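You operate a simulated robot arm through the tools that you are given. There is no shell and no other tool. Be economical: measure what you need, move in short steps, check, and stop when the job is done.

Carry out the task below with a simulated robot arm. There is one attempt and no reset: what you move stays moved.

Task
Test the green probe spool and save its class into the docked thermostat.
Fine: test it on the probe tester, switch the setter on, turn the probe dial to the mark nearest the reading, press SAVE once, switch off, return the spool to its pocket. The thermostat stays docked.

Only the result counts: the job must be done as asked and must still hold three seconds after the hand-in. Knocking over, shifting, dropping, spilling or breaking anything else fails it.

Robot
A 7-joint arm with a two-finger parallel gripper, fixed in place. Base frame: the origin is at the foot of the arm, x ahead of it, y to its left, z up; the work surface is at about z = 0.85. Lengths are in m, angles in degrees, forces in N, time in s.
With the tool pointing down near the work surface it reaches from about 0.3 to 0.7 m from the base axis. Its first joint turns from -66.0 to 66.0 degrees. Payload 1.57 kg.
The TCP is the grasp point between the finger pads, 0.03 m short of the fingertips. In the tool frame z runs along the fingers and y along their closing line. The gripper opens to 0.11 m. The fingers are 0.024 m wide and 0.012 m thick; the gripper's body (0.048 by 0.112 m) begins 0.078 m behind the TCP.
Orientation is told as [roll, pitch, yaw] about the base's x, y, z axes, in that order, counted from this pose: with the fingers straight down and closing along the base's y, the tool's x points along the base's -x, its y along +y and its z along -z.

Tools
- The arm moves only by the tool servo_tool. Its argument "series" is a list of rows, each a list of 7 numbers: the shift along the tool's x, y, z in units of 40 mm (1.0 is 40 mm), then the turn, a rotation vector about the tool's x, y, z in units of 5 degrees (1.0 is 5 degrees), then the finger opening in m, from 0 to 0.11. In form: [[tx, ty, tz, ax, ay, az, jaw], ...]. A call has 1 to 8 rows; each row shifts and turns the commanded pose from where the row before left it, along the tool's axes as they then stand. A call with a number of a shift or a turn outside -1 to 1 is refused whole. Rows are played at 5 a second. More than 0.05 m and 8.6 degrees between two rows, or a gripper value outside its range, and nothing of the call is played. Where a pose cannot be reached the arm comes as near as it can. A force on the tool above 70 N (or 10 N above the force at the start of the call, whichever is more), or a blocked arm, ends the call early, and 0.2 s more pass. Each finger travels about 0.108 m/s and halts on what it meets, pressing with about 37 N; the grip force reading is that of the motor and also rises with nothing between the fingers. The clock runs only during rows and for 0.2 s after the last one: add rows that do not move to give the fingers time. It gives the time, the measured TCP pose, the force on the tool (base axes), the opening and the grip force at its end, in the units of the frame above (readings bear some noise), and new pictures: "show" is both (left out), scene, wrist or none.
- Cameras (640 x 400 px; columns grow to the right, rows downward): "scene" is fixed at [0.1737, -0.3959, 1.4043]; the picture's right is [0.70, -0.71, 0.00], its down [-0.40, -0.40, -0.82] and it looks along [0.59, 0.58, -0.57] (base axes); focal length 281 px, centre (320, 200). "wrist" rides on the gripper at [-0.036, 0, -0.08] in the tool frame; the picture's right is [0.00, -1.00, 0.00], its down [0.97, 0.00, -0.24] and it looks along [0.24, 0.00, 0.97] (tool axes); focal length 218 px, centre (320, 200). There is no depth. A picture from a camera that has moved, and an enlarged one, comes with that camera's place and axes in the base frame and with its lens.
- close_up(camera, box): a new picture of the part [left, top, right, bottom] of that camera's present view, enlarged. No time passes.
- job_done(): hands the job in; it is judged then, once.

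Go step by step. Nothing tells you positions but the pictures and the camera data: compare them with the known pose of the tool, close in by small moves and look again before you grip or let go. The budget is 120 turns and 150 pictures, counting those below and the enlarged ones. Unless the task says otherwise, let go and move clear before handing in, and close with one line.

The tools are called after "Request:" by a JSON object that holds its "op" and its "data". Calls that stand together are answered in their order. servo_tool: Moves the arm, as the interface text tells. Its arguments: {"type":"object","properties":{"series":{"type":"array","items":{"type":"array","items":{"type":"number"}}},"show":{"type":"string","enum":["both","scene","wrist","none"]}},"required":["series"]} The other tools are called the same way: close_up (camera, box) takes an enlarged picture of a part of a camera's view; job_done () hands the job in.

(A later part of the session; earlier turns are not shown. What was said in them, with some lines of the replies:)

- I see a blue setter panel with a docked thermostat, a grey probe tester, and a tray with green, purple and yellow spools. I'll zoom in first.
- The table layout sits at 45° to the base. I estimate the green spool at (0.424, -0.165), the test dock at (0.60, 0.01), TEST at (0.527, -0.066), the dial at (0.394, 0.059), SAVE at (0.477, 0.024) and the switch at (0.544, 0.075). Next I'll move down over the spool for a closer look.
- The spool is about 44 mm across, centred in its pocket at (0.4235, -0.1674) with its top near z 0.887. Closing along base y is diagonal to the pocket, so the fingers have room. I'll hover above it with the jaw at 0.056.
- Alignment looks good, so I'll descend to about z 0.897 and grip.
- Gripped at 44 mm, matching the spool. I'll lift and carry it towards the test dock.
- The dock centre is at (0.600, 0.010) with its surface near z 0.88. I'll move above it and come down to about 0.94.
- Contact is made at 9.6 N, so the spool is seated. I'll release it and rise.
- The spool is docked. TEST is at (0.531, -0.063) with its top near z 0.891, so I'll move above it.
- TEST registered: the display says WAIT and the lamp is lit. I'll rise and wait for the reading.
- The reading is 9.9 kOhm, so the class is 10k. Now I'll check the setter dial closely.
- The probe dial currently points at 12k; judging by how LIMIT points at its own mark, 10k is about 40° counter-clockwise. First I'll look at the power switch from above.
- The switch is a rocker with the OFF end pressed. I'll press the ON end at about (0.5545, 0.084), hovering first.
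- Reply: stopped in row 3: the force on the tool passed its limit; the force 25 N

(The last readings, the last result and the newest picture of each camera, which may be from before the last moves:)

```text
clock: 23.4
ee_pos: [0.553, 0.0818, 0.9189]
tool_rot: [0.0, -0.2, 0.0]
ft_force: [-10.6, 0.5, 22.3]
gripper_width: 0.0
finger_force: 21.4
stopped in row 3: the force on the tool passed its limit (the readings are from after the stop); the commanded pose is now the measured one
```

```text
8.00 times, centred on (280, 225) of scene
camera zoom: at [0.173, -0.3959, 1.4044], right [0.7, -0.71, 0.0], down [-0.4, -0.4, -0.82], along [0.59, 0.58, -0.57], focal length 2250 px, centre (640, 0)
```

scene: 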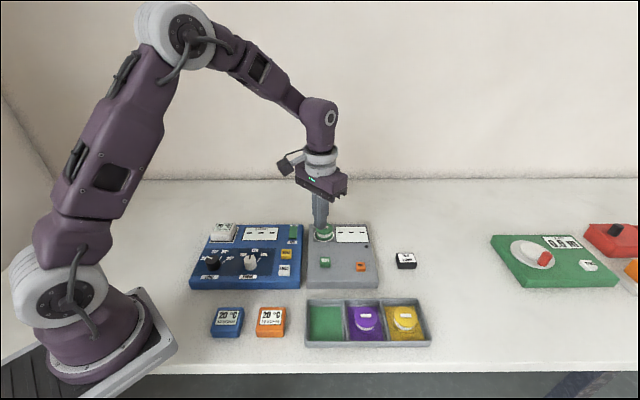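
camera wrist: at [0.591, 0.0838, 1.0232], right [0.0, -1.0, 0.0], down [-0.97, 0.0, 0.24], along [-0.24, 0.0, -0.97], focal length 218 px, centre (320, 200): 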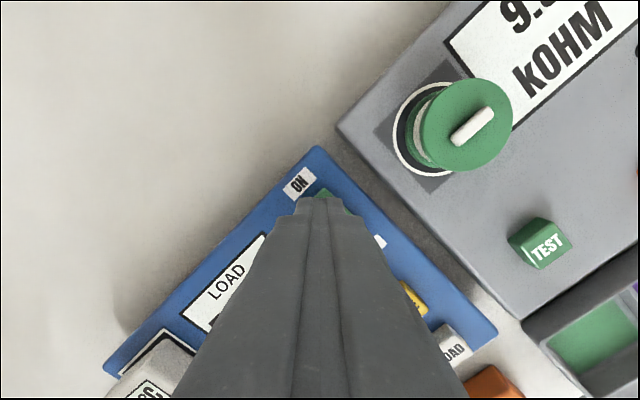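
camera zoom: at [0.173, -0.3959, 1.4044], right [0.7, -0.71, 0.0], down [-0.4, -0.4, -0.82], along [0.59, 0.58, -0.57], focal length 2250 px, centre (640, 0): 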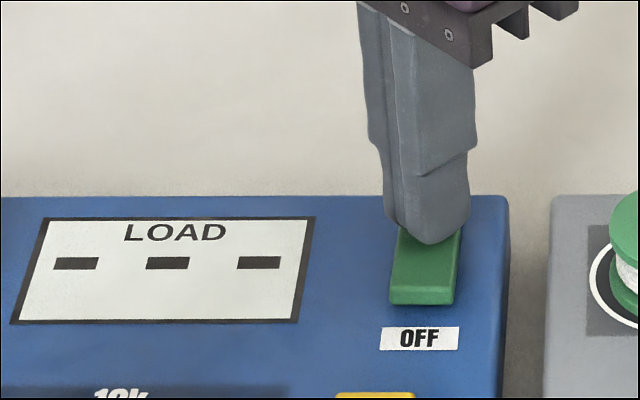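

Request:
{"op": "servo_tool", "data": {"series": [[0, 0, -0.5, 0, 0, 0, 0], [0, 0, -0.8, 0, 0, 0, 0], [0.5, 0.8, -0.6, 0, 0, 0, 0], [0, 0, 0, 0, 0, 0, 0]], "show": "none"}}

Request:
{"op": "close_up", "data": {"camera": "scene", "box": [190, 205, 320, 300]}}

```text
clock: 24.4
ee_pos: [0.5347, 0.1145, 0.9943]
tool_rot: [0.0, 0.0, 0.0]
ft_force: [-0.6, -0.7, -0.5]
gripper_width: 0.0001
finger_force: 21.9
```

```text
4.21 times, centred on (255, 252) of scene
camera zoom: at [0.1737, -0.3959, 1.4043], right [0.7, -0.71, 0.0], down [-0.4, -0.4, -0.82], along [0.59, 0.58, -0.57], focal length 1184 px, centre (594, -21)
```

zoom: 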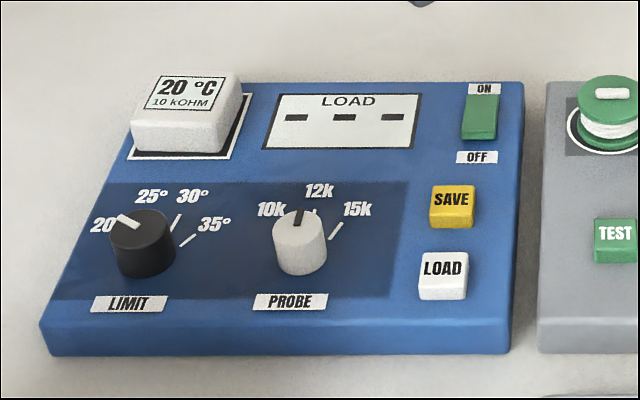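

The rocker now sits in ON. Next I'll go to the probe dial at about (0.393, 0.057) and hover with the fingers open.

Request:
{"op": "servo_tool", "data": {"series": [[0.885, -0.36, 0, 0, 0, 0, 0.02], [0.885, -0.36, 0, 0, 0, 0, 0.056], [0.885, -0.36, 0, 0, 0, 0, 0.056], [0.885, -0.365, 0, 0, 0, 0, 0.056], [0, 0, 0.86, 0, 0, 0, 0.056], [0, 0, 0, 0, 0, 0, 0.056]], "show": "wrist"}}

Request:
{"op": "close_up", "data": {"camera": "wrist", "box": [240, 130, 400, 250]}}

Request:
{"op": "close_up", "data": {"camera": "scene", "box": [190, 205, 320, 300]}}

```text
clock: 25.8
ee_pos: [0.3951, 0.0571, 0.9574]
tool_rot: [0.0, -0.3, 0.0]
ft_force: [0.1, -0.3, 0.5]
gripper_width: 0.0559
finger_force: 0.1
camera wrist: at [0.4299, 0.0583, 1.038], right [0.0, -1.0, 0.0], down [-0.97, 0.0, 0.24], along [-0.24, 0.0, -0.97], focal length 218 px, centre (320, 200)
```

wrist: 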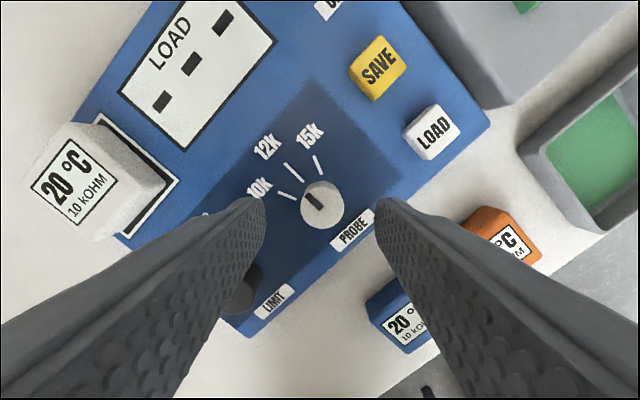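

```text
3.33 times, centred on (320, 190) of wrist
camera zoom: at [0.4299, 0.0583, 1.038], right [0.0, -1.0, 0.0], down [-0.97, 0.0, 0.24], along [-0.24, 0.0, -0.97], focal length 728 px, centre (320, 233)
```

zoom: 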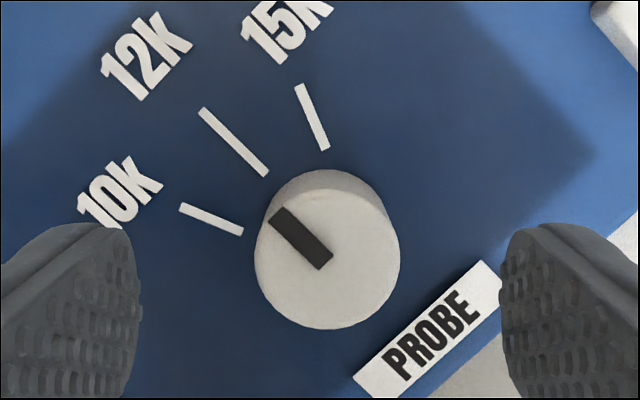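

```text
4.21 times, centred on (255, 252) of scene
camera zoom: at [0.1737, -0.3959, 1.4043], right [0.7, -0.71, 0.0], down [-0.4, -0.4, -0.82], along [0.59, 0.58, -0.57], focal length 1184 px, centre (594, -21)
```

zoom: 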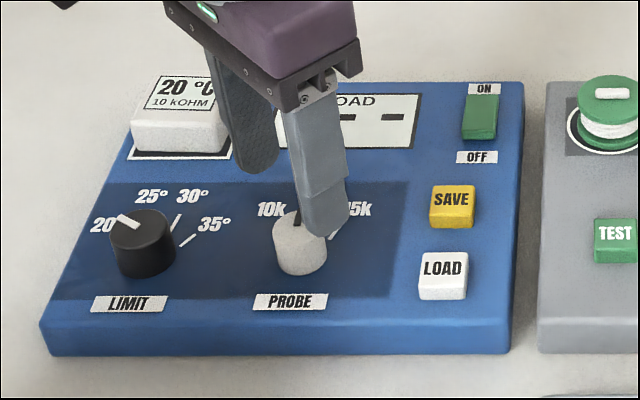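

Request:
{"op": "servo_tool", "data": {"series": [[0.05, -0.02, 0.5, 0, 0, 0, 0.056], [0, 0, 0.46, 0, 0, 0, 0.056], [0, 0, 0, 0, 0, 0, 0.056], [0, 0, 0, 0, 0, 0, 0.02], [0, 0, 0, 0, 0, 0, 0.02]], "show": "wrist"}}

Request:
{"op": "close_up", "data": {"camera": "scene", "box": [190, 205, 320, 300]}}

```text
clock: 27.0
ee_pos: [0.3924, 0.0569, 0.9178]
tool_rot: [-0.1, -0.1, -0.1]
ft_force: [0.7, -12.8, -6.9]
gripper_width: 0.028
finger_force: 38.3
camera wrist: at [0.4277, 0.057, 0.9992], right [0.0, -1.0, 0.0], down [-0.97, 0.0, 0.24], along [-0.24, 0.0, -0.97], focal length 218 px, centre (320, 200)
```

wrist: 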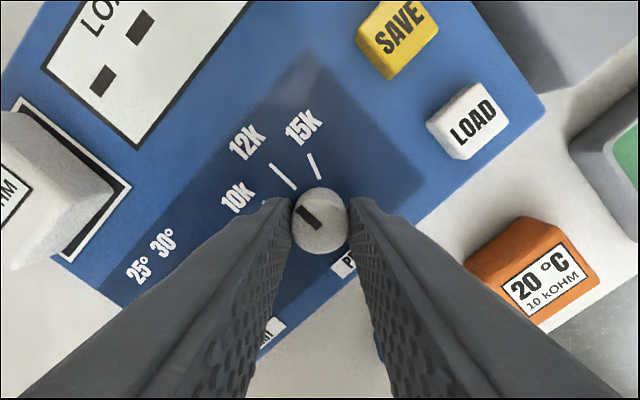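

```text
4.21 times, centred on (255, 252) of scene
camera zoom: at [0.1737, -0.3962, 1.4042], right [0.7, -0.71, 0.0], down [-0.4, -0.4, -0.82], along [0.59, 0.58, -0.57], focal length 1184 px, centre (594, -21)
```

zoom: 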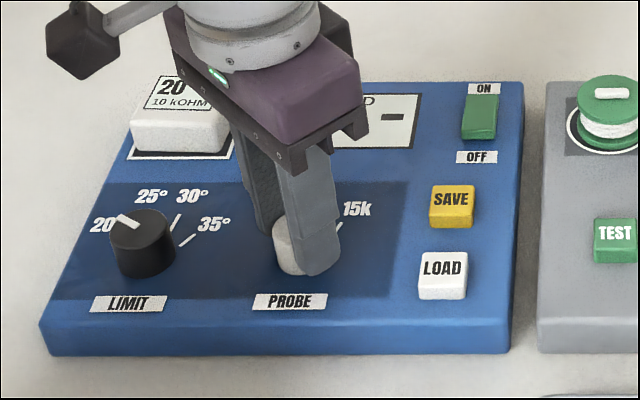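

Request:
{"op": "servo_tool", "data": {"series": [[0, -0.02, 0, 0, 0, 0, 0.02], [0, 0, 0, 0, 0, -1, 0.02], [0, 0, 0, 0, 0, -1, 0.02], [0, 0, 0, 0, 0, -1, 0.02], [0, 0, 0, 0, 0, -1, 0.02], [0, 0, 0, 0, 0, 0, 0.02]], "show": "wrist"}}

Request:
{"op": "close_up", "data": {"camera": "wrist", "box": [240, 130, 400, 250]}}

```text
clock: 28.4
ee_pos: [0.3921, 0.0553, 0.9211]
tool_rot: [0.0, -0.1, 20.1]
ft_force: [7.6, 6.7, -25.9]
gripper_width: 0.0277
finger_force: 38.3
camera wrist: at [0.425, 0.069, 1.0008], right [0.34, -0.94, 0.0], down [-0.91, -0.33, 0.24], along [-0.22, -0.08, -0.97], focal length 218 px, centre (320, 200)
```

wrist: 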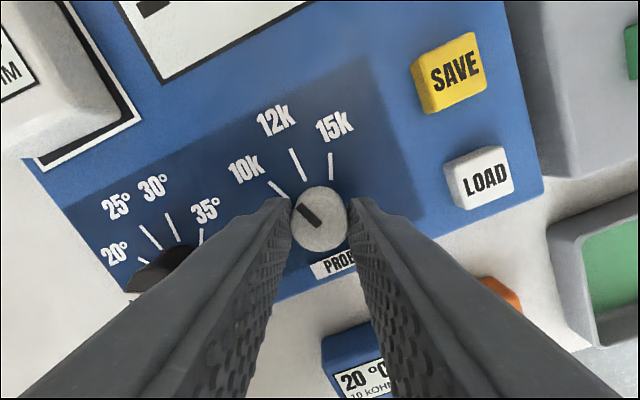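

```text
3.33 times, centred on (320, 190) of wrist
camera zoom: at [0.425, 0.069, 1.0008], right [0.34, -0.94, 0.0], down [-0.91, -0.33, 0.24], along [-0.22, -0.08, -0.97], focal length 728 px, centre (320, 233)
```

zoom: 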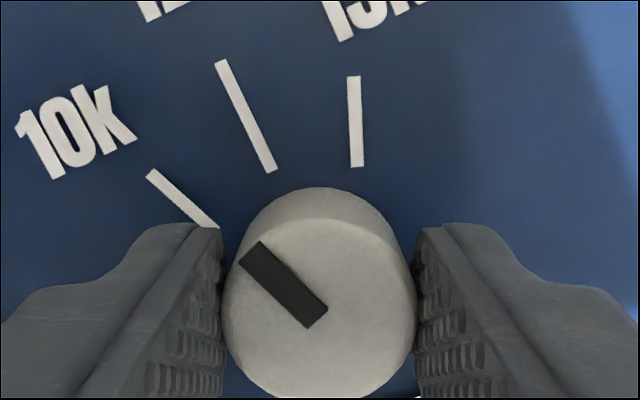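

The knob turns with the gripper. LIMIT's pointer aims at its mark's position about 58° from centre, which supports 10k being about 40° round, so I'll turn another 20° and lower slightly to relieve the upward pull.

Request:
{"op": "servo_tool", "data": {"series": [[0, 0, 0.05, 0, 0, -1, 0.02], [0, 0, 0.02, 0, 0, -1, 0.02], [0, 0, 0, 0, 0, -1, 0.02], [0, 0, 0, 0, 0, -0.8, 0.02], [0, 0, 0, 0, 0, 0, 0.02]], "show": "wrist"}}

Request:
{"op": "close_up", "data": {"camera": "wrist", "box": [240, 130, 400, 250]}}

Request:
{"op": "close_up", "data": {"camera": "scene", "box": [190, 205, 320, 300]}}

```text
clock: 29.6
ee_pos: [0.3929, 0.0553, 0.9182]
tool_rot: [-0.1, -0.3, 39.1]
ft_force: [9.4, -2.7, 26.7]
gripper_width: 0.0276
finger_force: 37.8
camera wrist: at [0.4189, 0.0791, 0.9984], right [0.63, -0.78, 0.0], down [-0.75, -0.61, 0.24], along [-0.18, -0.15, -0.97], focal length 218 px, centre (320, 200)
```

wrist: 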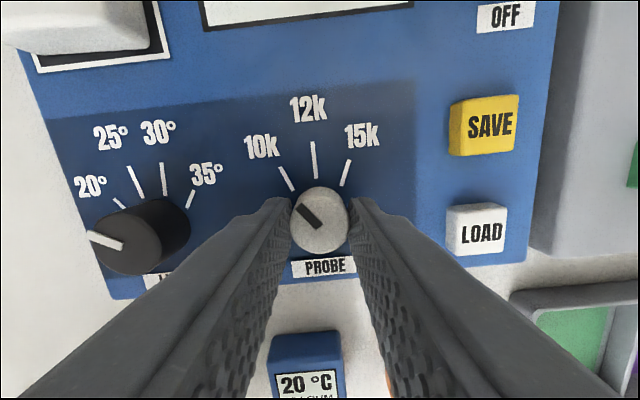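

```text
3.33 times, centred on (320, 190) of wrist
camera zoom: at [0.4189, 0.0791, 0.9984], right [0.63, -0.78, 0.0], down [-0.75, -0.61, 0.24], along [-0.18, -0.15, -0.97], focal length 728 px, centre (320, 233)
```

zoom: 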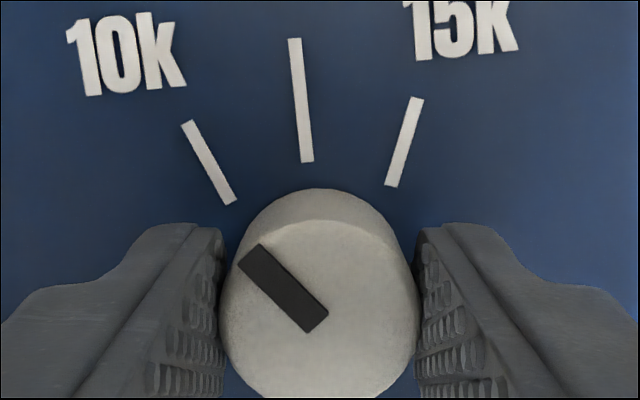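

```text
4.21 times, centred on (255, 252) of scene
camera zoom: at [0.1736, -0.3961, 1.4043], right [0.7, -0.71, 0.0], down [-0.4, -0.4, -0.82], along [0.59, 0.58, -0.57], focal length 1184 px, centre (594, -21)
```

zoom: 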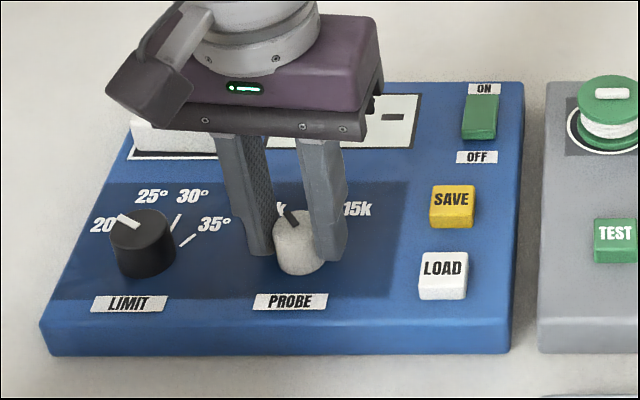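

The knob is turned about 39°. I'll relieve the pressure, release, rise and view it.

Request:
{"op": "servo_tool", "data": {"series": [[0, 0, -0.03, 0, 0, 0, 0.02], [0, 0, 0, 0, 0, 0, 0.056], [0, 0, 0, 0, 0, 0, 0.056], [0, 0, -0.8, 0, 0, 0, 0.056], [0, 0, -0.8, 0, 0, 0, 0.056], [0.9, 0, -0.6, 0, 0, 0, 0.03], [0.7, 0, 0, 0, 0, 0, 0], [0, 0, 0, 0, 0, 0, 0]], "show": "wrist"}}

Request:
{"op": "close_up", "data": {"camera": "wrist", "box": [180, 60, 380, 190]}}

Request:
{"op": "close_up", "data": {"camera": "scene", "box": [190, 205, 320, 300]}}

```text
clock: 31.4
ee_pos: [0.3429, 0.0139, 1.0071]
tool_rot: [-0.2, -0.2, 39.0]
ft_force: [0.4, -0.2, -0.3]
gripper_width: 0.0002
finger_force: 20.9
camera wrist: at [0.3699, 0.0378, 1.0875], right [0.63, -0.78, 0.0], down [-0.75, -0.61, 0.24], along [-0.18, -0.15, -0.97], focal length 218 px, centre (320, 200)
```

wrist: 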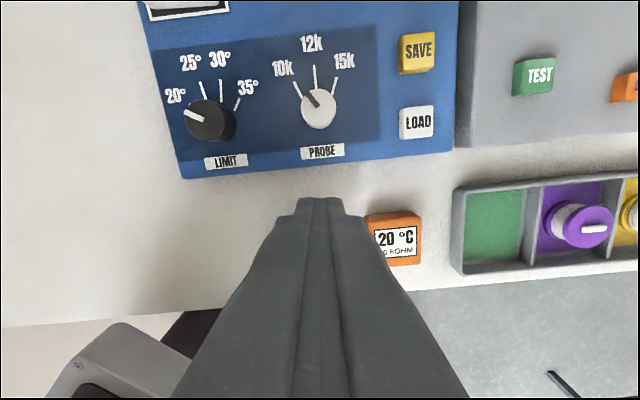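

```text
3.08 times, centred on (280, 125) of wrist
camera zoom: at [0.3699, 0.0378, 1.0875], right [0.63, -0.78, 0.0], down [-0.75, -0.61, 0.24], along [-0.18, -0.15, -0.97], focal length 672 px, centre (443, 431)
```

zoom: 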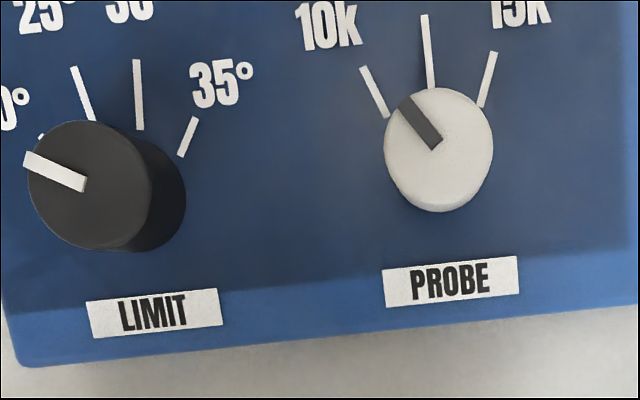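

```text
4.21 times, centred on (255, 252) of scene
camera zoom: at [0.1737, -0.3959, 1.4043], right [0.7, -0.71, 0.0], down [-0.4, -0.4, -0.82], along [0.59, 0.58, -0.57], focal length 1184 px, centre (594, -21)
```

zoom: 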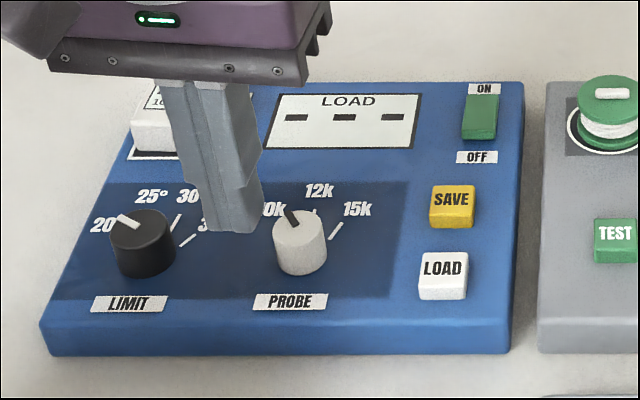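

Request:
{"op": "close_up", "data": {"camera": "scene", "box": [240, 215, 310, 255]}}

```text
9.14 times, centred on (275, 235) of scene
camera zoom: at [0.1737, -0.3959, 1.4043], right [0.7, -0.71, 0.0], down [-0.4, -0.4, -0.82], along [0.59, 0.58, -0.57], focal length 2572 px, centre (731, -120)
```

zoom: 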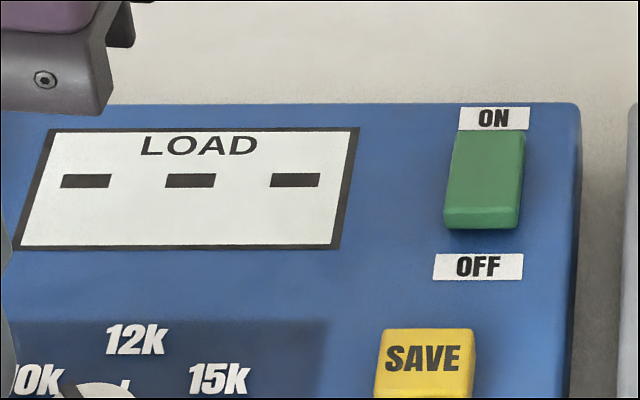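

The dial points at 10k and the rocker is in ON. I'll move over SAVE at about (0.477, 0.024).

Request:
{"op": "servo_tool", "data": {"series": [[-0.69, -0.48, 0, 0, 0, 0, 0], [-0.69, -0.48, 0, 0, 0, 0, 0], [-0.69, -0.48, 0, 0, 0, 0, 0], [-0.69, -0.48, 0, 0, 0, 0, 0], [0, 0, 0.8, 0, 0, 0, 0], [0, 0, 0.8, 0, 0, 0, 0], [0, 0, 0, 0, 0, 0, 0]], "show": "wrist"}}

Request:
{"op": "close_up", "data": {"camera": "scene", "box": [190, 205, 320, 300]}}

```text
clock: 33.0
ee_pos: [0.4724, 0.0232, 0.9449]
tool_rot: [-0.1, -0.1, 39.0]
ft_force: [1.3, 1.2, 0.5]
gripper_width: 0.0
finger_force: 21.8
camera wrist: at [0.5, 0.0476, 1.0244], right [0.63, -0.78, 0.0], down [-0.75, -0.61, 0.24], along [-0.18, -0.15, -0.97], focal length 218 px, centre (320, 200)
```

wrist: 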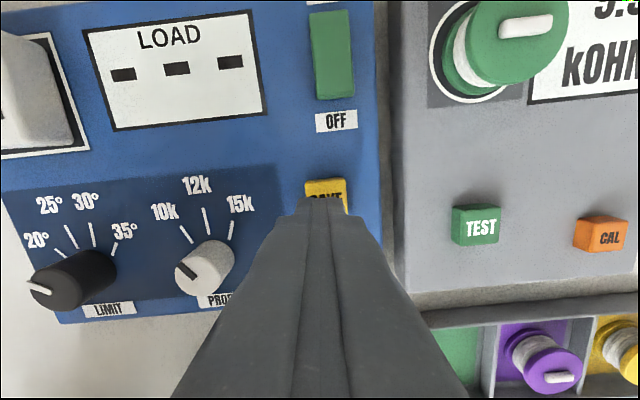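

```text
4.21 times, centred on (255, 252) of scene
camera zoom: at [0.1737, -0.3959, 1.4043], right [0.7, -0.71, 0.0], down [-0.4, -0.4, -0.82], along [0.59, 0.58, -0.57], focal length 1184 px, centre (594, -21)
```

zoom: 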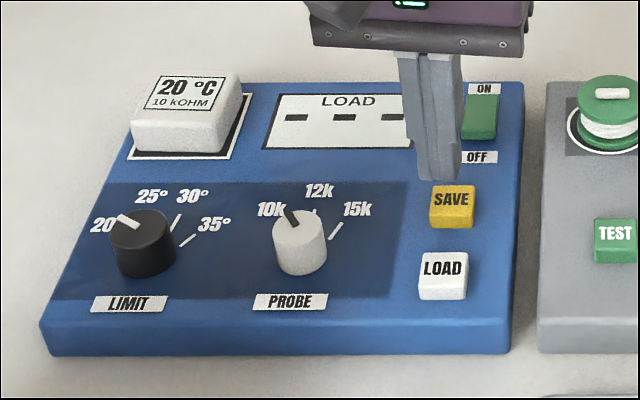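

Request:
{"op": "servo_tool", "data": {"series": [[-0.06, -0.13, 0.25, 0, 0, 0, 0], [0, 0, 0.1, 0, 0, 0, 0], [0, 0, 0, 0, 0, 0, 0]], "show": "none"}}

Request:
{"op": "close_up", "data": {"camera": "scene", "box": [190, 205, 320, 300]}}

```text
clock: 33.8
ee_pos: [0.4798, 0.0222, 0.9291]
tool_rot: [-0.1, -0.1, 39.0]
ft_force: [0.0, 0.3, -0.1]
gripper_width: 0.0
finger_force: 21.1
```

```text
4.21 times, centred on (255, 252) of scene
camera zoom: at [0.1737, -0.3959, 1.4043], right [0.7, -0.71, 0.0], down [-0.4, -0.4, -0.82], along [0.59, 0.58, -0.57], focal length 1184 px, centre (594, -21)
```

zoom: 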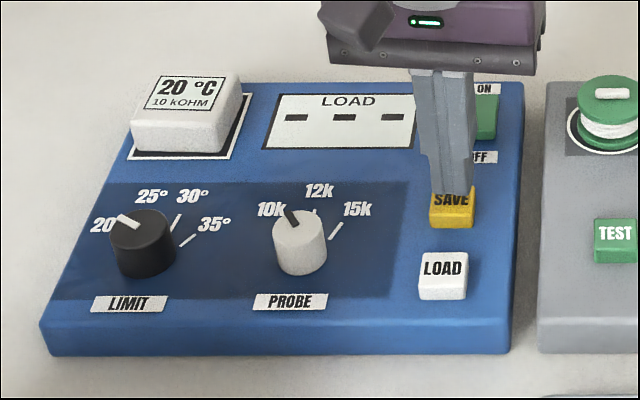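

Request:
{"op": "servo_tool", "data": {"series": [[0.03, 0, 0.1, 0, 0, 0, 0], [0, 0, 0.1, 0, 0, 0, 0], [0, 0, 0, 0, 0, 0, 0]], "show": "none"}}

Request:
{"op": "close_up", "data": {"camera": "scene", "box": [190, 205, 320, 300]}}

```text
clock: 34.6
ee_pos: [0.4785, 0.0203, 0.9206]
tool_rot: [-0.1, -0.2, 38.9]
ft_force: [-0.1, 0.2, -0.3]
gripper_width: 0.0
finger_force: 21.0
```

```text
4.21 times, centred on (255, 252) of scene
camera zoom: at [0.1737, -0.3959, 1.4043], right [0.7, -0.71, 0.0], down [-0.4, -0.4, -0.82], along [0.59, 0.58, -0.57], focal length 1184 px, centre (594, -21)
```

zoom: 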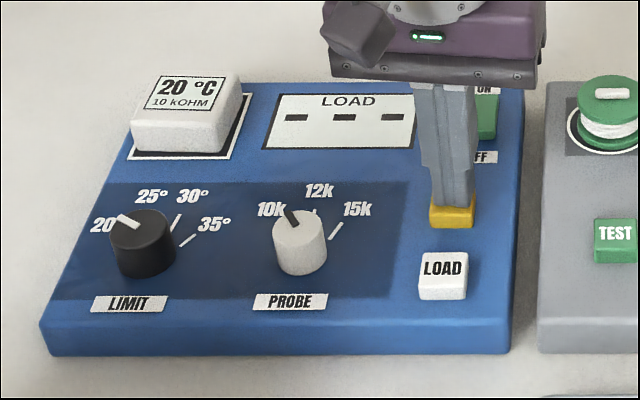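

Request:
{"op": "servo_tool", "data": {"series": [[0, 0, 0.06, 0, 0, 0, 0], [0, 0, 0.05, 0, 0, 0, 0]], "show": "none"}}

Request:
{"op": "close_up", "data": {"camera": "scene", "box": [190, 205, 320, 300]}}

```text
clock: 35.2
ee_pos: [0.479, 0.02, 0.9168]
tool_rot: [0.0, -0.1, 39.0]
ft_force: [-1.3, 0.5, 4.1]
gripper_width: 0.0003
finger_force: 21.5
```

```text
4.21 times, centred on (255, 252) of scene
camera zoom: at [0.1736, -0.3959, 1.4043], right [0.7, -0.71, 0.0], down [-0.4, -0.4, -0.82], along [0.59, 0.58, -0.57], focal length 1184 px, centre (594, -21)
```

zoom: 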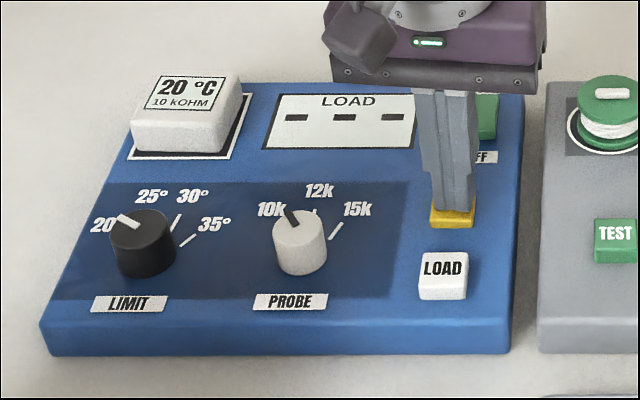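

Request:
{"op": "servo_tool", "data": {"series": [[0, 0, 0.04, 0, 0, 0, 0], [0, 0, 0, 0, 0, 0, 0]], "show": "none"}}

Request:
{"op": "close_up", "data": {"camera": "scene", "box": [190, 205, 320, 300]}}

```text
clock: 35.8
ee_pos: [0.479, 0.0219, 0.9159]
tool_rot: [-0.1, 0.0, 39.0]
ft_force: [-2.0, 0.5, 7.3]
gripper_width: 0.0
finger_force: 21.3
```

```text
4.21 times, centred on (255, 252) of scene
camera zoom: at [0.1735, -0.3959, 1.4043], right [0.7, -0.71, 0.0], down [-0.4, -0.4, -0.82], along [0.59, 0.58, -0.57], focal length 1184 px, centre (594, -21)
```

zoom: 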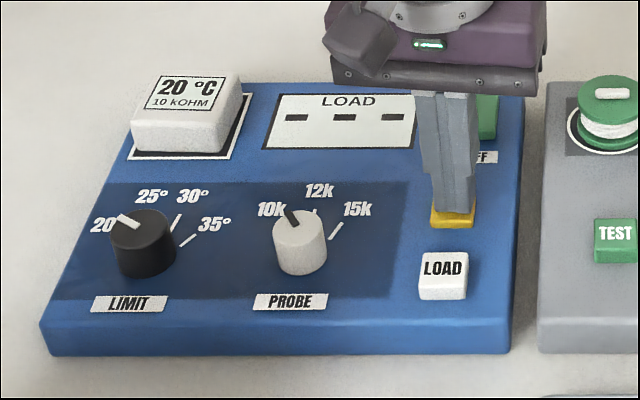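

Request:
{"op": "servo_tool", "data": {"series": [[0, 0, 0.05, 0, 0, 0, 0], [0, 0, 0, 0, 0, 0, 0]], "show": "none"}}

Request:
{"op": "close_up", "data": {"camera": "scene", "box": [190, 205, 320, 300]}}

```text
clock: 36.4
ee_pos: [0.4786, 0.0212, 0.9137]
tool_rot: [-0.2, -0.2, 39.1]
ft_force: [-0.3, -1.8, 19.0]
gripper_width: 0.0001
finger_force: 21.3
```

```text
4.21 times, centred on (255, 252) of scene
camera zoom: at [0.1734, -0.396, 1.4044], right [0.7, -0.71, 0.0], down [-0.4, -0.4, -0.82], along [0.59, 0.58, -0.57], focal length 1184 px, centre (594, -21)
```

zoom: 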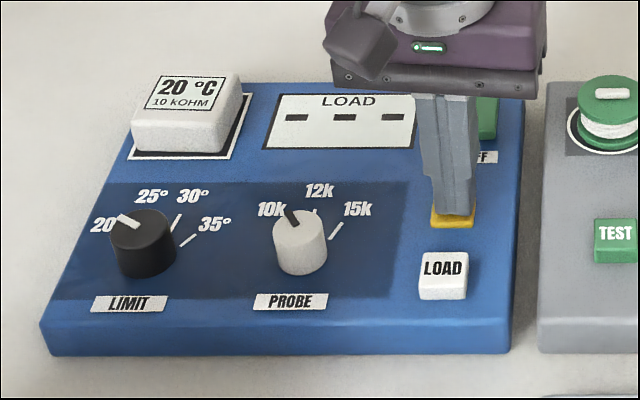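

SAVE is bottomed out at 19 N. I'll rise and look at the whole setter for any response.

Request:
{"op": "servo_tool", "data": {"series": [[0, 0, -0.5, 0, 0, 0, 0], [0, 0, -0.8, 0, 0, 0, 0], [0, 0, -0.8, 0, 0, 0, 0], [0, 0, -0.2, 0, 0, 0, 0], [0, 0, 0, 0, 0, 0, 0]], "show": "wrist"}}

Request:
{"op": "close_up", "data": {"camera": "scene", "box": [190, 205, 320, 300]}}

```text
clock: 37.6
ee_pos: [0.4802, 0.0208, 1.0055]
tool_rot: [-0.1, -0.1, 39.0]
ft_force: [-0.2, 0.3, -0.3]
gripper_width: 0.0
finger_force: 21.5
camera wrist: at [0.5069, 0.0446, 1.0855], right [0.63, -0.78, 0.0], down [-0.75, -0.61, 0.24], along [-0.18, -0.15, -0.97], focal length 218 px, centre (320, 200)
```

wrist: 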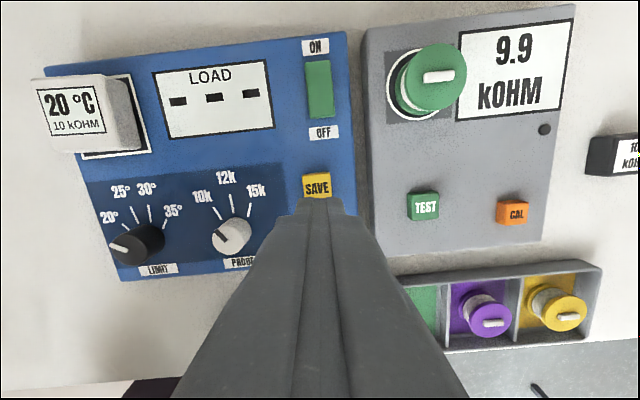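

```text
4.21 times, centred on (255, 252) of scene
camera zoom: at [0.1737, -0.3959, 1.4043], right [0.7, -0.71, 0.0], down [-0.4, -0.4, -0.82], along [0.59, 0.58, -0.57], focal length 1184 px, centre (594, -21)
```

zoom: 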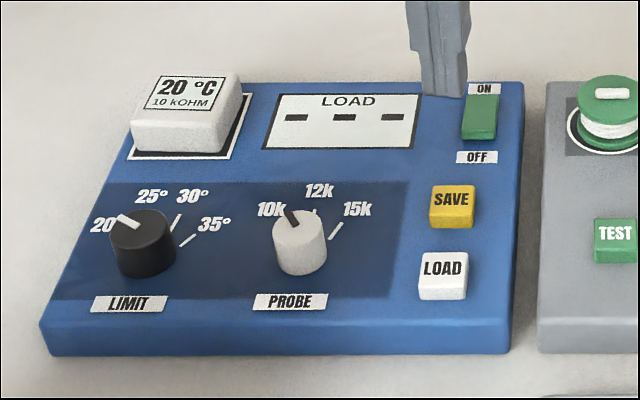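

There's no visible change, which fits, since 20 °C / 10 kOhm is what's being written. Next I'll switch off by pressing the OFF end of the rocker at about (0.529, 0.062).

Request:
{"op": "servo_tool", "data": {"series": [[-0.8, 0.015, 0, 0, 0, 0, 0], [-0.8, 0.015, 0, 0, 0, 0, 0], [0, 0, 0.8, 0, 0, 0, 0], [0, 0, 0.8, 0, 0, 0, 0], [0, 0, 0, 0, 0, 0, 0]], "show": "wrist"}}

Request:
{"op": "close_up", "data": {"camera": "scene", "box": [240, 200, 320, 250]}}

```text
clock: 38.8
ee_pos: [0.5278, 0.0632, 0.9418]
tool_rot: [-0.1, -0.2, 38.9]
ft_force: [0.5, -0.3, 0.2]
gripper_width: 0.0003
finger_force: 21.0
camera wrist: at [0.5553, 0.086, 1.0225], right [0.63, -0.78, 0.0], down [-0.75, -0.61, 0.24], along [-0.18, -0.15, -0.97], focal length 218 px, centre (320, 200)
```

wrist: 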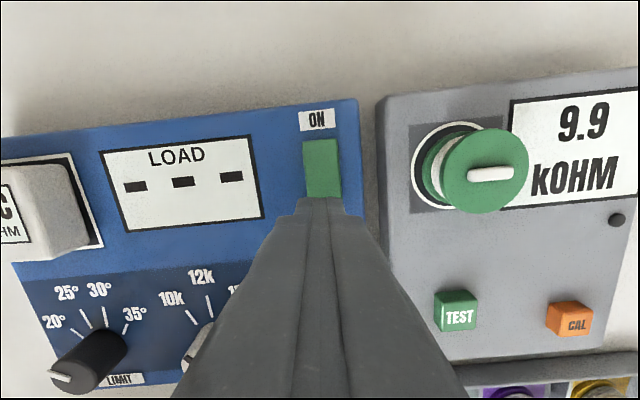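

```text
8.00 times, centred on (280, 225) of scene
camera zoom: at [0.1737, -0.3959, 1.4043], right [0.7, -0.71, 0.0], down [-0.4, -0.4, -0.82], along [0.59, 0.58, -0.57], focal length 2250 px, centre (640, 0)
```

zoom: 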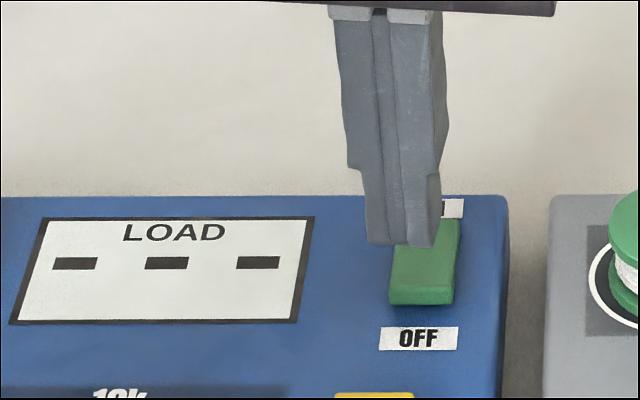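

Request:
{"op": "servo_tool", "data": {"series": [[0.03, -0.1, 0.25, 0, 0, 0, 0], [0, 0, 0.1, 0, 0, 0, 0], [0, 0, 0.06, 0, 0, 0, 0]], "show": "none"}}

Request:
{"op": "close_up", "data": {"camera": "scene", "box": [240, 200, 320, 250]}}

```text
clock: 39.6
ee_pos: [0.5289, 0.0581, 0.9255]
tool_rot: [-0.2, -0.2, 39.0]
ft_force: [0.1, 0.8, -0.5]
gripper_width: 0.0001
finger_force: 21.3
```

```text
8.00 times, centred on (280, 225) of scene
camera zoom: at [0.1737, -0.3959, 1.4043], right [0.7, -0.71, 0.0], down [-0.4, -0.4, -0.82], along [0.59, 0.58, -0.57], focal length 2250 px, centre (640, 0)
```

zoom: 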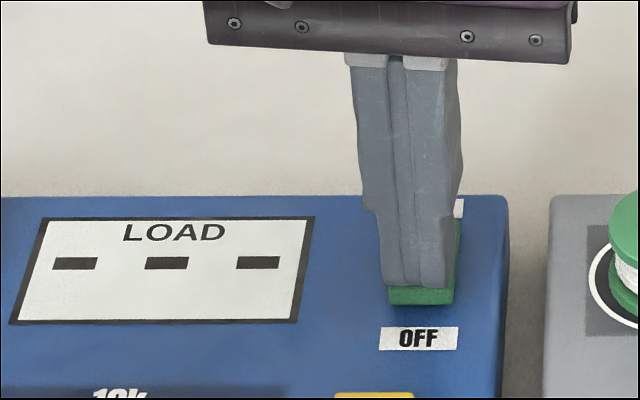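

Request:
{"op": "servo_tool", "data": {"series": [[0, 0, 0.06, 0, 0, 0, 0], [0, 0, 0.06, 0, 0, 0, 0], [0, 0, 0.06, 0, 0, 0, 0], [0, 0, 0.06, 0, 0, 0, 0]], "show": "none"}}

Request:
{"op": "close_up", "data": {"camera": "scene", "box": [240, 200, 320, 250]}}

```text
clock: 40.6
ee_pos: [0.5293, 0.0592, 0.9175]
tool_rot: [-0.2, -0.2, 39.0]
ft_force: [-18.1, -1.5, 53.0]
gripper_width: 0.0
finger_force: 21.3
```

```text
8.00 times, centred on (280, 225) of scene
camera zoom: at [0.1723, -0.3961, 1.4045], right [0.7, -0.71, 0.0], down [-0.4, -0.4, -0.82], along [0.59, 0.58, -0.57], focal length 2250 px, centre (640, 0)
```

zoom: 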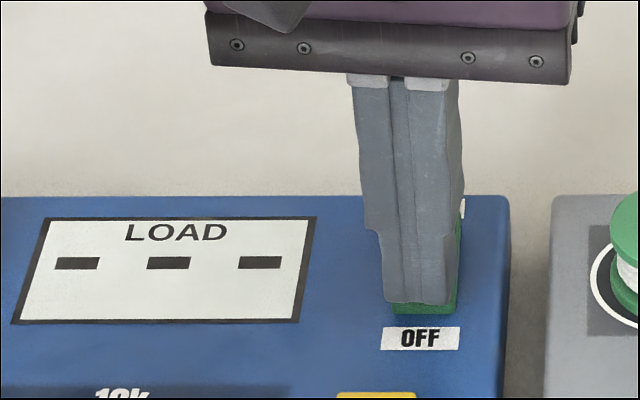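

The OFF end is fully pressed. I'll rise and rotate back to zero yaw.

Request:
{"op": "servo_tool", "data": {"series": [[0, 0, -0.5, 0, 0, 0, 0], [0, 0, -0.8, 0, 0, 0, 0], [0, 0, -0.8, 0, 0, 1, 0.03], [0, 0, -0.3, 0, 0, 1, 0.06], [0, 0, 0, 0, 0, 1, 0.06], [0, 0, 0, 0, 0, 1, 0.06], [0, 0, 0, 0, 0, 1, 0.06], [0, 0, 0, 0, 0, 1, 0.06]], "show": "none"}}

Request:
{"op": "close_up", "data": {"camera": "scene", "box": [190, 205, 320, 300]}}

```text
clock: 42.4
ee_pos: [0.5302, 0.0584, 1.0114]
tool_rot: [0.0, -0.1, 8.9]
ft_force: [-0.2, -0.1, -1.0]
gripper_width: 0.06
finger_force: 0.0
```

```text
4.21 times, centred on (255, 252) of scene
camera zoom: at [0.1737, -0.3959, 1.4043], right [0.7, -0.71, 0.0], down [-0.4, -0.4, -0.82], along [0.59, 0.58, -0.57], focal length 1184 px, centre (594, -21)
```

zoom: 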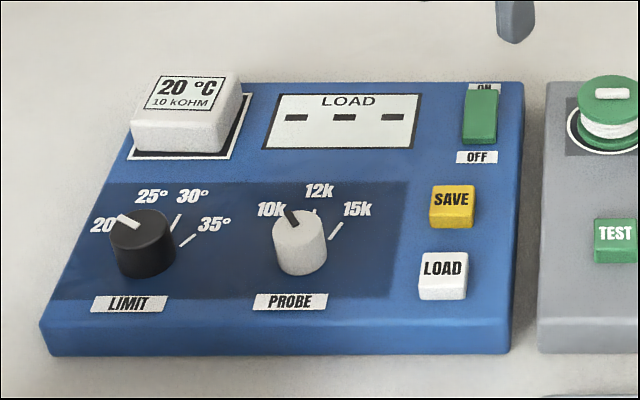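

The rocker is back in OFF. Now I'll hover over the spool at (0.6005, 0.008).

Request:
{"op": "servo_tool", "data": {"series": [[0, 0, 0, 0, 0, 0.9, 0.06], [0, 0, 0, 0, 0, 0.88, 0.06], [-0.88, -0.63, 0, 0, 0, 0, 0.06], [-0.88, -0.63, 0, 0, 0, 0, 0.06], [0, 0, 0.8, 0, 0, 0, 0.06], [0, 0, 0, 0, 0, 0, 0.06]], "show": "wrist"}}

Request:
{"op": "close_up", "data": {"camera": "scene", "box": [290, 190, 370, 250]}}

```text
clock: 43.8
ee_pos: [0.5992, 0.0077, 0.9771]
tool_rot: [0.1, -0.1, 0.1]
ft_force: [-0.3, 0.0, 0.1]
gripper_width: 0.0599
finger_force: 0.1
camera wrist: at [0.6353, 0.0084, 1.0582], right [0.0, -1.0, 0.0], down [-0.97, 0.0, 0.24], along [-0.24, 0.0, -0.97], focal length 218 px, centre (320, 200)
```

wrist: 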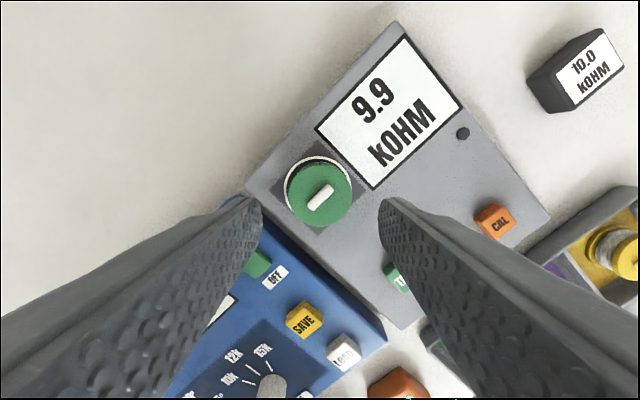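

```text
6.67 times, centred on (330, 220) of scene
camera zoom: at [0.1737, -0.3959, 1.4043], right [0.7, -0.71, 0.0], down [-0.4, -0.4, -0.82], along [0.59, 0.58, -0.57], focal length 1875 px, centre (253, 67)
```

zoom: 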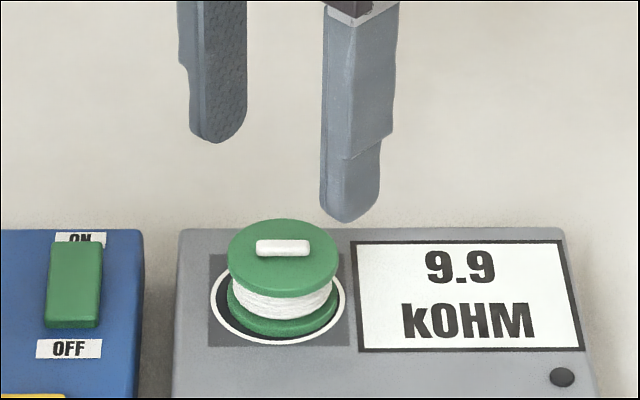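

Request:
{"op": "servo_tool", "data": {"series": [[0, 0, 0.5, 0, 0, 0, 0.06], [0, 0, 0.5, 0, 0, 0, 0.06], [0, 0, 0.32, 0, 0, 0, 0.06], [0, 0, 0, 0, 0, 0, 0.06], [0, 0, 0, 0, 0, 0, 0.035], [0, 0, 0, 0, 0, 0, 0.035]], "show": "none"}}

Request:
{"op": "close_up", "data": {"camera": "scene", "box": [290, 190, 370, 250]}}

```text
clock: 45.2
ee_pos: [0.5987, 0.0082, 0.9264]
tool_rot: [0.0, -0.1, 0.1]
ft_force: [0.7, 0.5, 0.6]
gripper_width: 0.0442
finger_force: 36.7
```

```text
6.67 times, centred on (330, 220) of scene
camera zoom: at [0.1737, -0.3959, 1.4043], right [0.7, -0.71, 0.0], down [-0.4, -0.4, -0.82], along [0.59, 0.58, -0.57], focal length 1875 px, centre (253, 67)
```

zoom: 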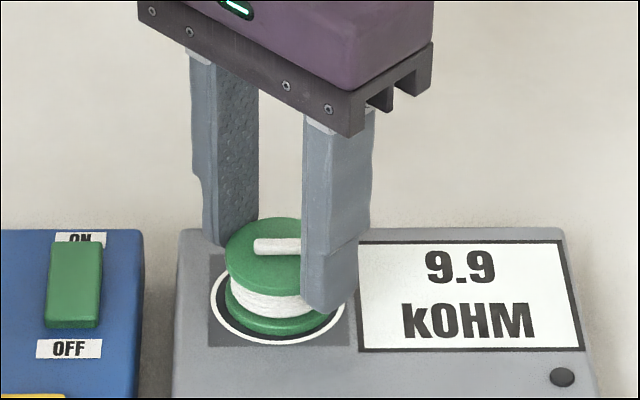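

Gripped. I'll lift and carry it back above its pocket.

Request:
{"op": "servo_tool", "data": {"series": [[0, 0, -0.9, 0, 0, 0, 0.035], [0, 0, -0.9, 0, 0, 0, 0.035], [0.73, -0.73, 0, 0, 0, 0, 0.035], [0.73, -0.73, 0, 0, 0, 0, 0.035], [0.73, -0.73, 0, 0, 0, 0, 0.035], [0.73, -0.73, 0, 0, 0, 0, 0.035], [0.73, -0.73, 0, 0, 0, 0, 0.035], [0.73, -0.73, 0, 0, 0, 0, 0.035]], "show": "none"}}

Request:
{"op": "servo_tool", "data": {"series": [[0, 0, 0.8, 0, 0, 0, 0.035], [0, 0, 0.3, 0, 0, 0, 0.035], [0, 0, 0, 0, 0, 0, 0.035]], "show": "wrist"}}

Request:
{"op": "close_up", "data": {"camera": "scene", "box": [290, 270, 380, 350]}}

```text
clock: 47.0
ee_pos: [0.4229, -0.1657, 0.9974]
tool_rot: [0.0, -0.1, 0.1]
ft_force: [-0.3, 0.4, -1.5]
gripper_width: 0.0444
finger_force: 37.1
```

```text
clock: 47.8
ee_pos: [0.4247, -0.1679, 0.9539]
tool_rot: [0.0, -0.2, 0.1]
ft_force: [0.0, -0.6, -1.5]
gripper_width: 0.0446
finger_force: 37.2
camera wrist: at [0.4597, -0.1661, 1.0339], right [0.0, -1.0, 0.0], down [-0.97, 0.0, 0.24], along [-0.24, 0.0, -0.97], focal length 218 px, centre (320, 200)
```

wrist: 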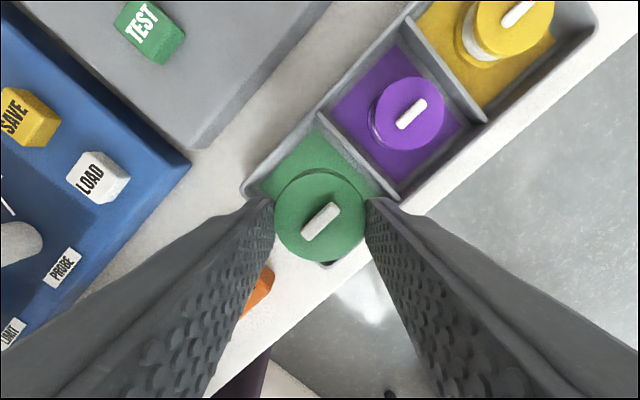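

```text
5.00 times, centred on (335, 310) of scene
camera zoom: at [0.1737, -0.3959, 1.4043], right [0.7, -0.71, 0.0], down [-0.4, -0.4, -0.82], along [0.59, 0.58, -0.57], focal length 1406 px, centre (245, -350)
```

zoom: 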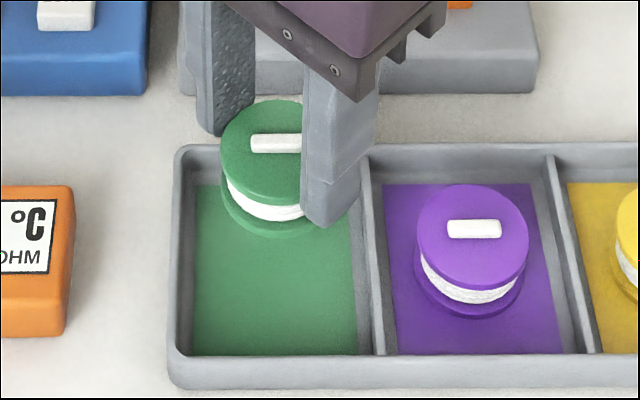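

Request:
{"op": "servo_tool", "data": {"series": [[0.02, 0, 0.5, 0, 0, 0, 0.035], [0, 0, 0.5, 0, 0, 0, 0.035], [0, 0, 0.2, 0, 0, 0, 0.035], [0, 0, 0, 0, 0, 0, 0.035]], "show": "none"}}

Request:
{"op": "close_up", "data": {"camera": "scene", "box": [290, 270, 380, 350]}}

```text
clock: 48.8
ee_pos: [0.4248, -0.1663, 0.9064]
tool_rot: [0.0, -0.1, 0.2]
ft_force: [0.5, -0.4, 0.2]
gripper_width: 0.0444
finger_force: 36.6
```

```text
5.00 times, centred on (335, 310) of scene
camera zoom: at [0.1737, -0.3959, 1.4043], right [0.7, -0.71, 0.0], down [-0.4, -0.4, -0.82], along [0.59, 0.58, -0.57], focal length 1406 px, centre (245, -350)
```

zoom: 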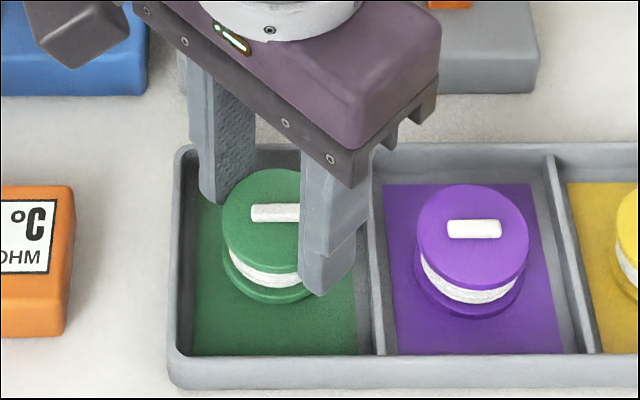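

Request:
{"op": "servo_tool", "data": {"series": [[0.02, 0, 0.05, 0, 0, 0, 0.035], [0, 0, 0.04, 0, 0, 0, 0.035], [0, 0, 0, 0, 0, 0, 0.035]], "show": "none"}}

```text
clock: 49.6
ee_pos: [0.4242, -0.1675, 0.9028]
tool_rot: [0.0, 0.0, 0.0]
ft_force: [0.7, 0.1, 0.2]
gripper_width: 0.0447
finger_force: 37.2
```

Request:
{"op": "servo_tool", "data": {"series": [[0, 0, 0.03, 0, 0, 0, 0.035], [0, 0, 0, 0, 0, 0, 0.035]], "show": "none"}}

Request:
{"op": "close_up", "data": {"camera": "scene", "box": [290, 270, 380, 350]}}

```text
clock: 50.2
ee_pos: [0.4225, -0.167, 0.9022]
tool_rot: [0.0, -0.1, 0.0]
ft_force: [-0.6, 0.0, -1.0]
gripper_width: 0.0444
finger_force: 37.0
```

```text
5.00 times, centred on (335, 310) of scene
camera zoom: at [0.1737, -0.3959, 1.4043], right [0.7, -0.71, 0.0], down [-0.4, -0.4, -0.82], along [0.59, 0.58, -0.57], focal length 1406 px, centre (245, -350)
```

zoom: 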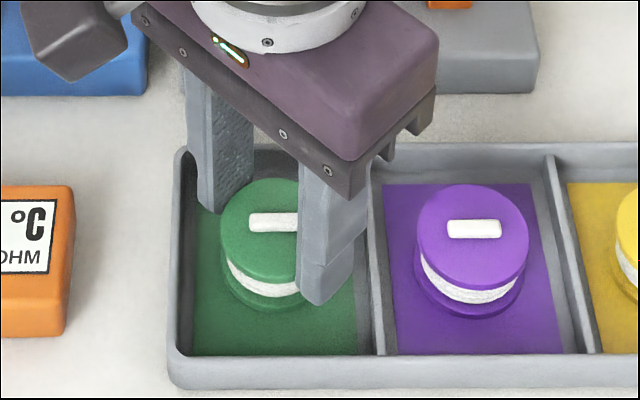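

Request:
{"op": "servo_tool", "data": {"series": [[0, 0, 0.03, 0, 0, 0, 0.035], [0, 0, 0, 0, 0, 0, 0.035]], "show": "none"}}

```text
clock: 50.8
ee_pos: [0.4225, -0.167, 0.9013]
tool_rot: [-0.1, -0.1, 0.1]
ft_force: [0.3, 0.0, -1.6]
gripper_width: 0.0444
finger_force: 36.8
```

Request:
{"op": "servo_tool", "data": {"series": [[0, 0, 0.03, 0, 0, 0, 0.035], [0, 0, 0, 0, 0, 0, 0.035]], "show": "none"}}

```text
clock: 51.4
ee_pos: [0.4241, -0.1663, 0.8994]
tool_rot: [0.0, -0.2, 0.1]
ft_force: [-2.3, 0.0, 19.2]
gripper_width: 0.0443
finger_force: 36.8
```

The spool has reached the pocket floor. I'll release to 0.054 and rise.

Request:
{"op": "servo_tool", "data": {"series": [[0, 0, -0.02, 0, 0, 0, 0.054], [0, 0, 0, 0, 0, 0, 0.054], [0, 0, -0.5, 0, 0, 0, 0.054], [0, 0, -0.8, 0, 0, 0, 0.054], [0, 0, -0.9, 0, 0, 0, 0.054], [0, 0, -0.9, 0, 0, 0, 0.054], [0, 0, 0, 0, 0, 0, 0.054]]}}

Request:
{"op": "close_up", "data": {"camera": "scene", "box": [190, 210, 440, 350]}}

```text
clock: 53.0
ee_pos: [0.4211, -0.1659, 1.0241]
tool_rot: [0.0, -0.1, 0.1]
ft_force: [-0.3, -0.1, 0.1]
gripper_width: 0.0541
finger_force: 0.0
camera wrist: at [0.4585, -0.1659, 1.1048], right [0.0, -1.0, 0.0], down [-0.97, 0.0, 0.24], along [-0.24, 0.0, -0.97], focal length 218 px, centre (320, 200)
```

scene: 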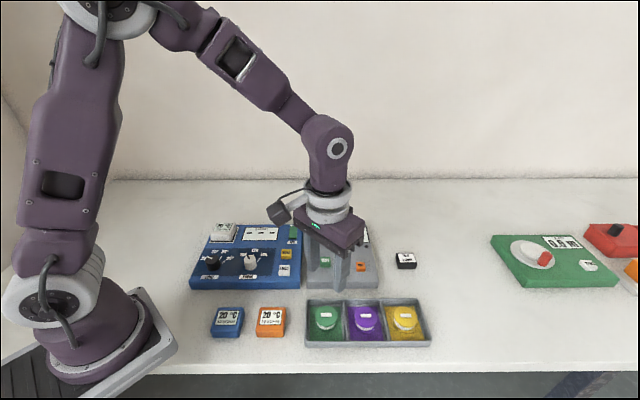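
wrist: 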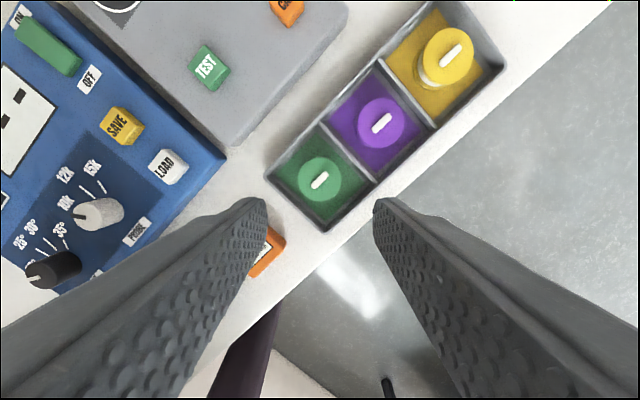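

```text
2.56 times, centred on (315, 280) of scene
camera zoom: at [0.1737, -0.3959, 1.4043], right [0.7, -0.71, 0.0], down [-0.4, -0.4, -0.82], along [0.59, 0.58, -0.57], focal length 720 px, centre (333, -5)
```

zoom: 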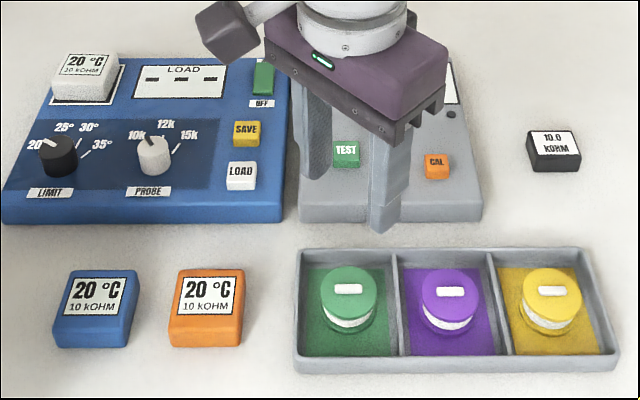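

The spool is back in its pocket, the setter is off, the dial is at 10k and the thermostat is still docked. The arm is clear, so I'm handing in.

Request:
{"op": "job_done", "data": {}}

```text
The job is handed in.
```

I tested the green spool at 9.9 kOhm, set the probe dial to 10k and pressed SAVE once. I then switched the setter off and put the spool back in its pocket. The thermostat stayed docked, but nothing on the setter confirmed the save: its display never changed, and the thermostat already read 10 kOhm.
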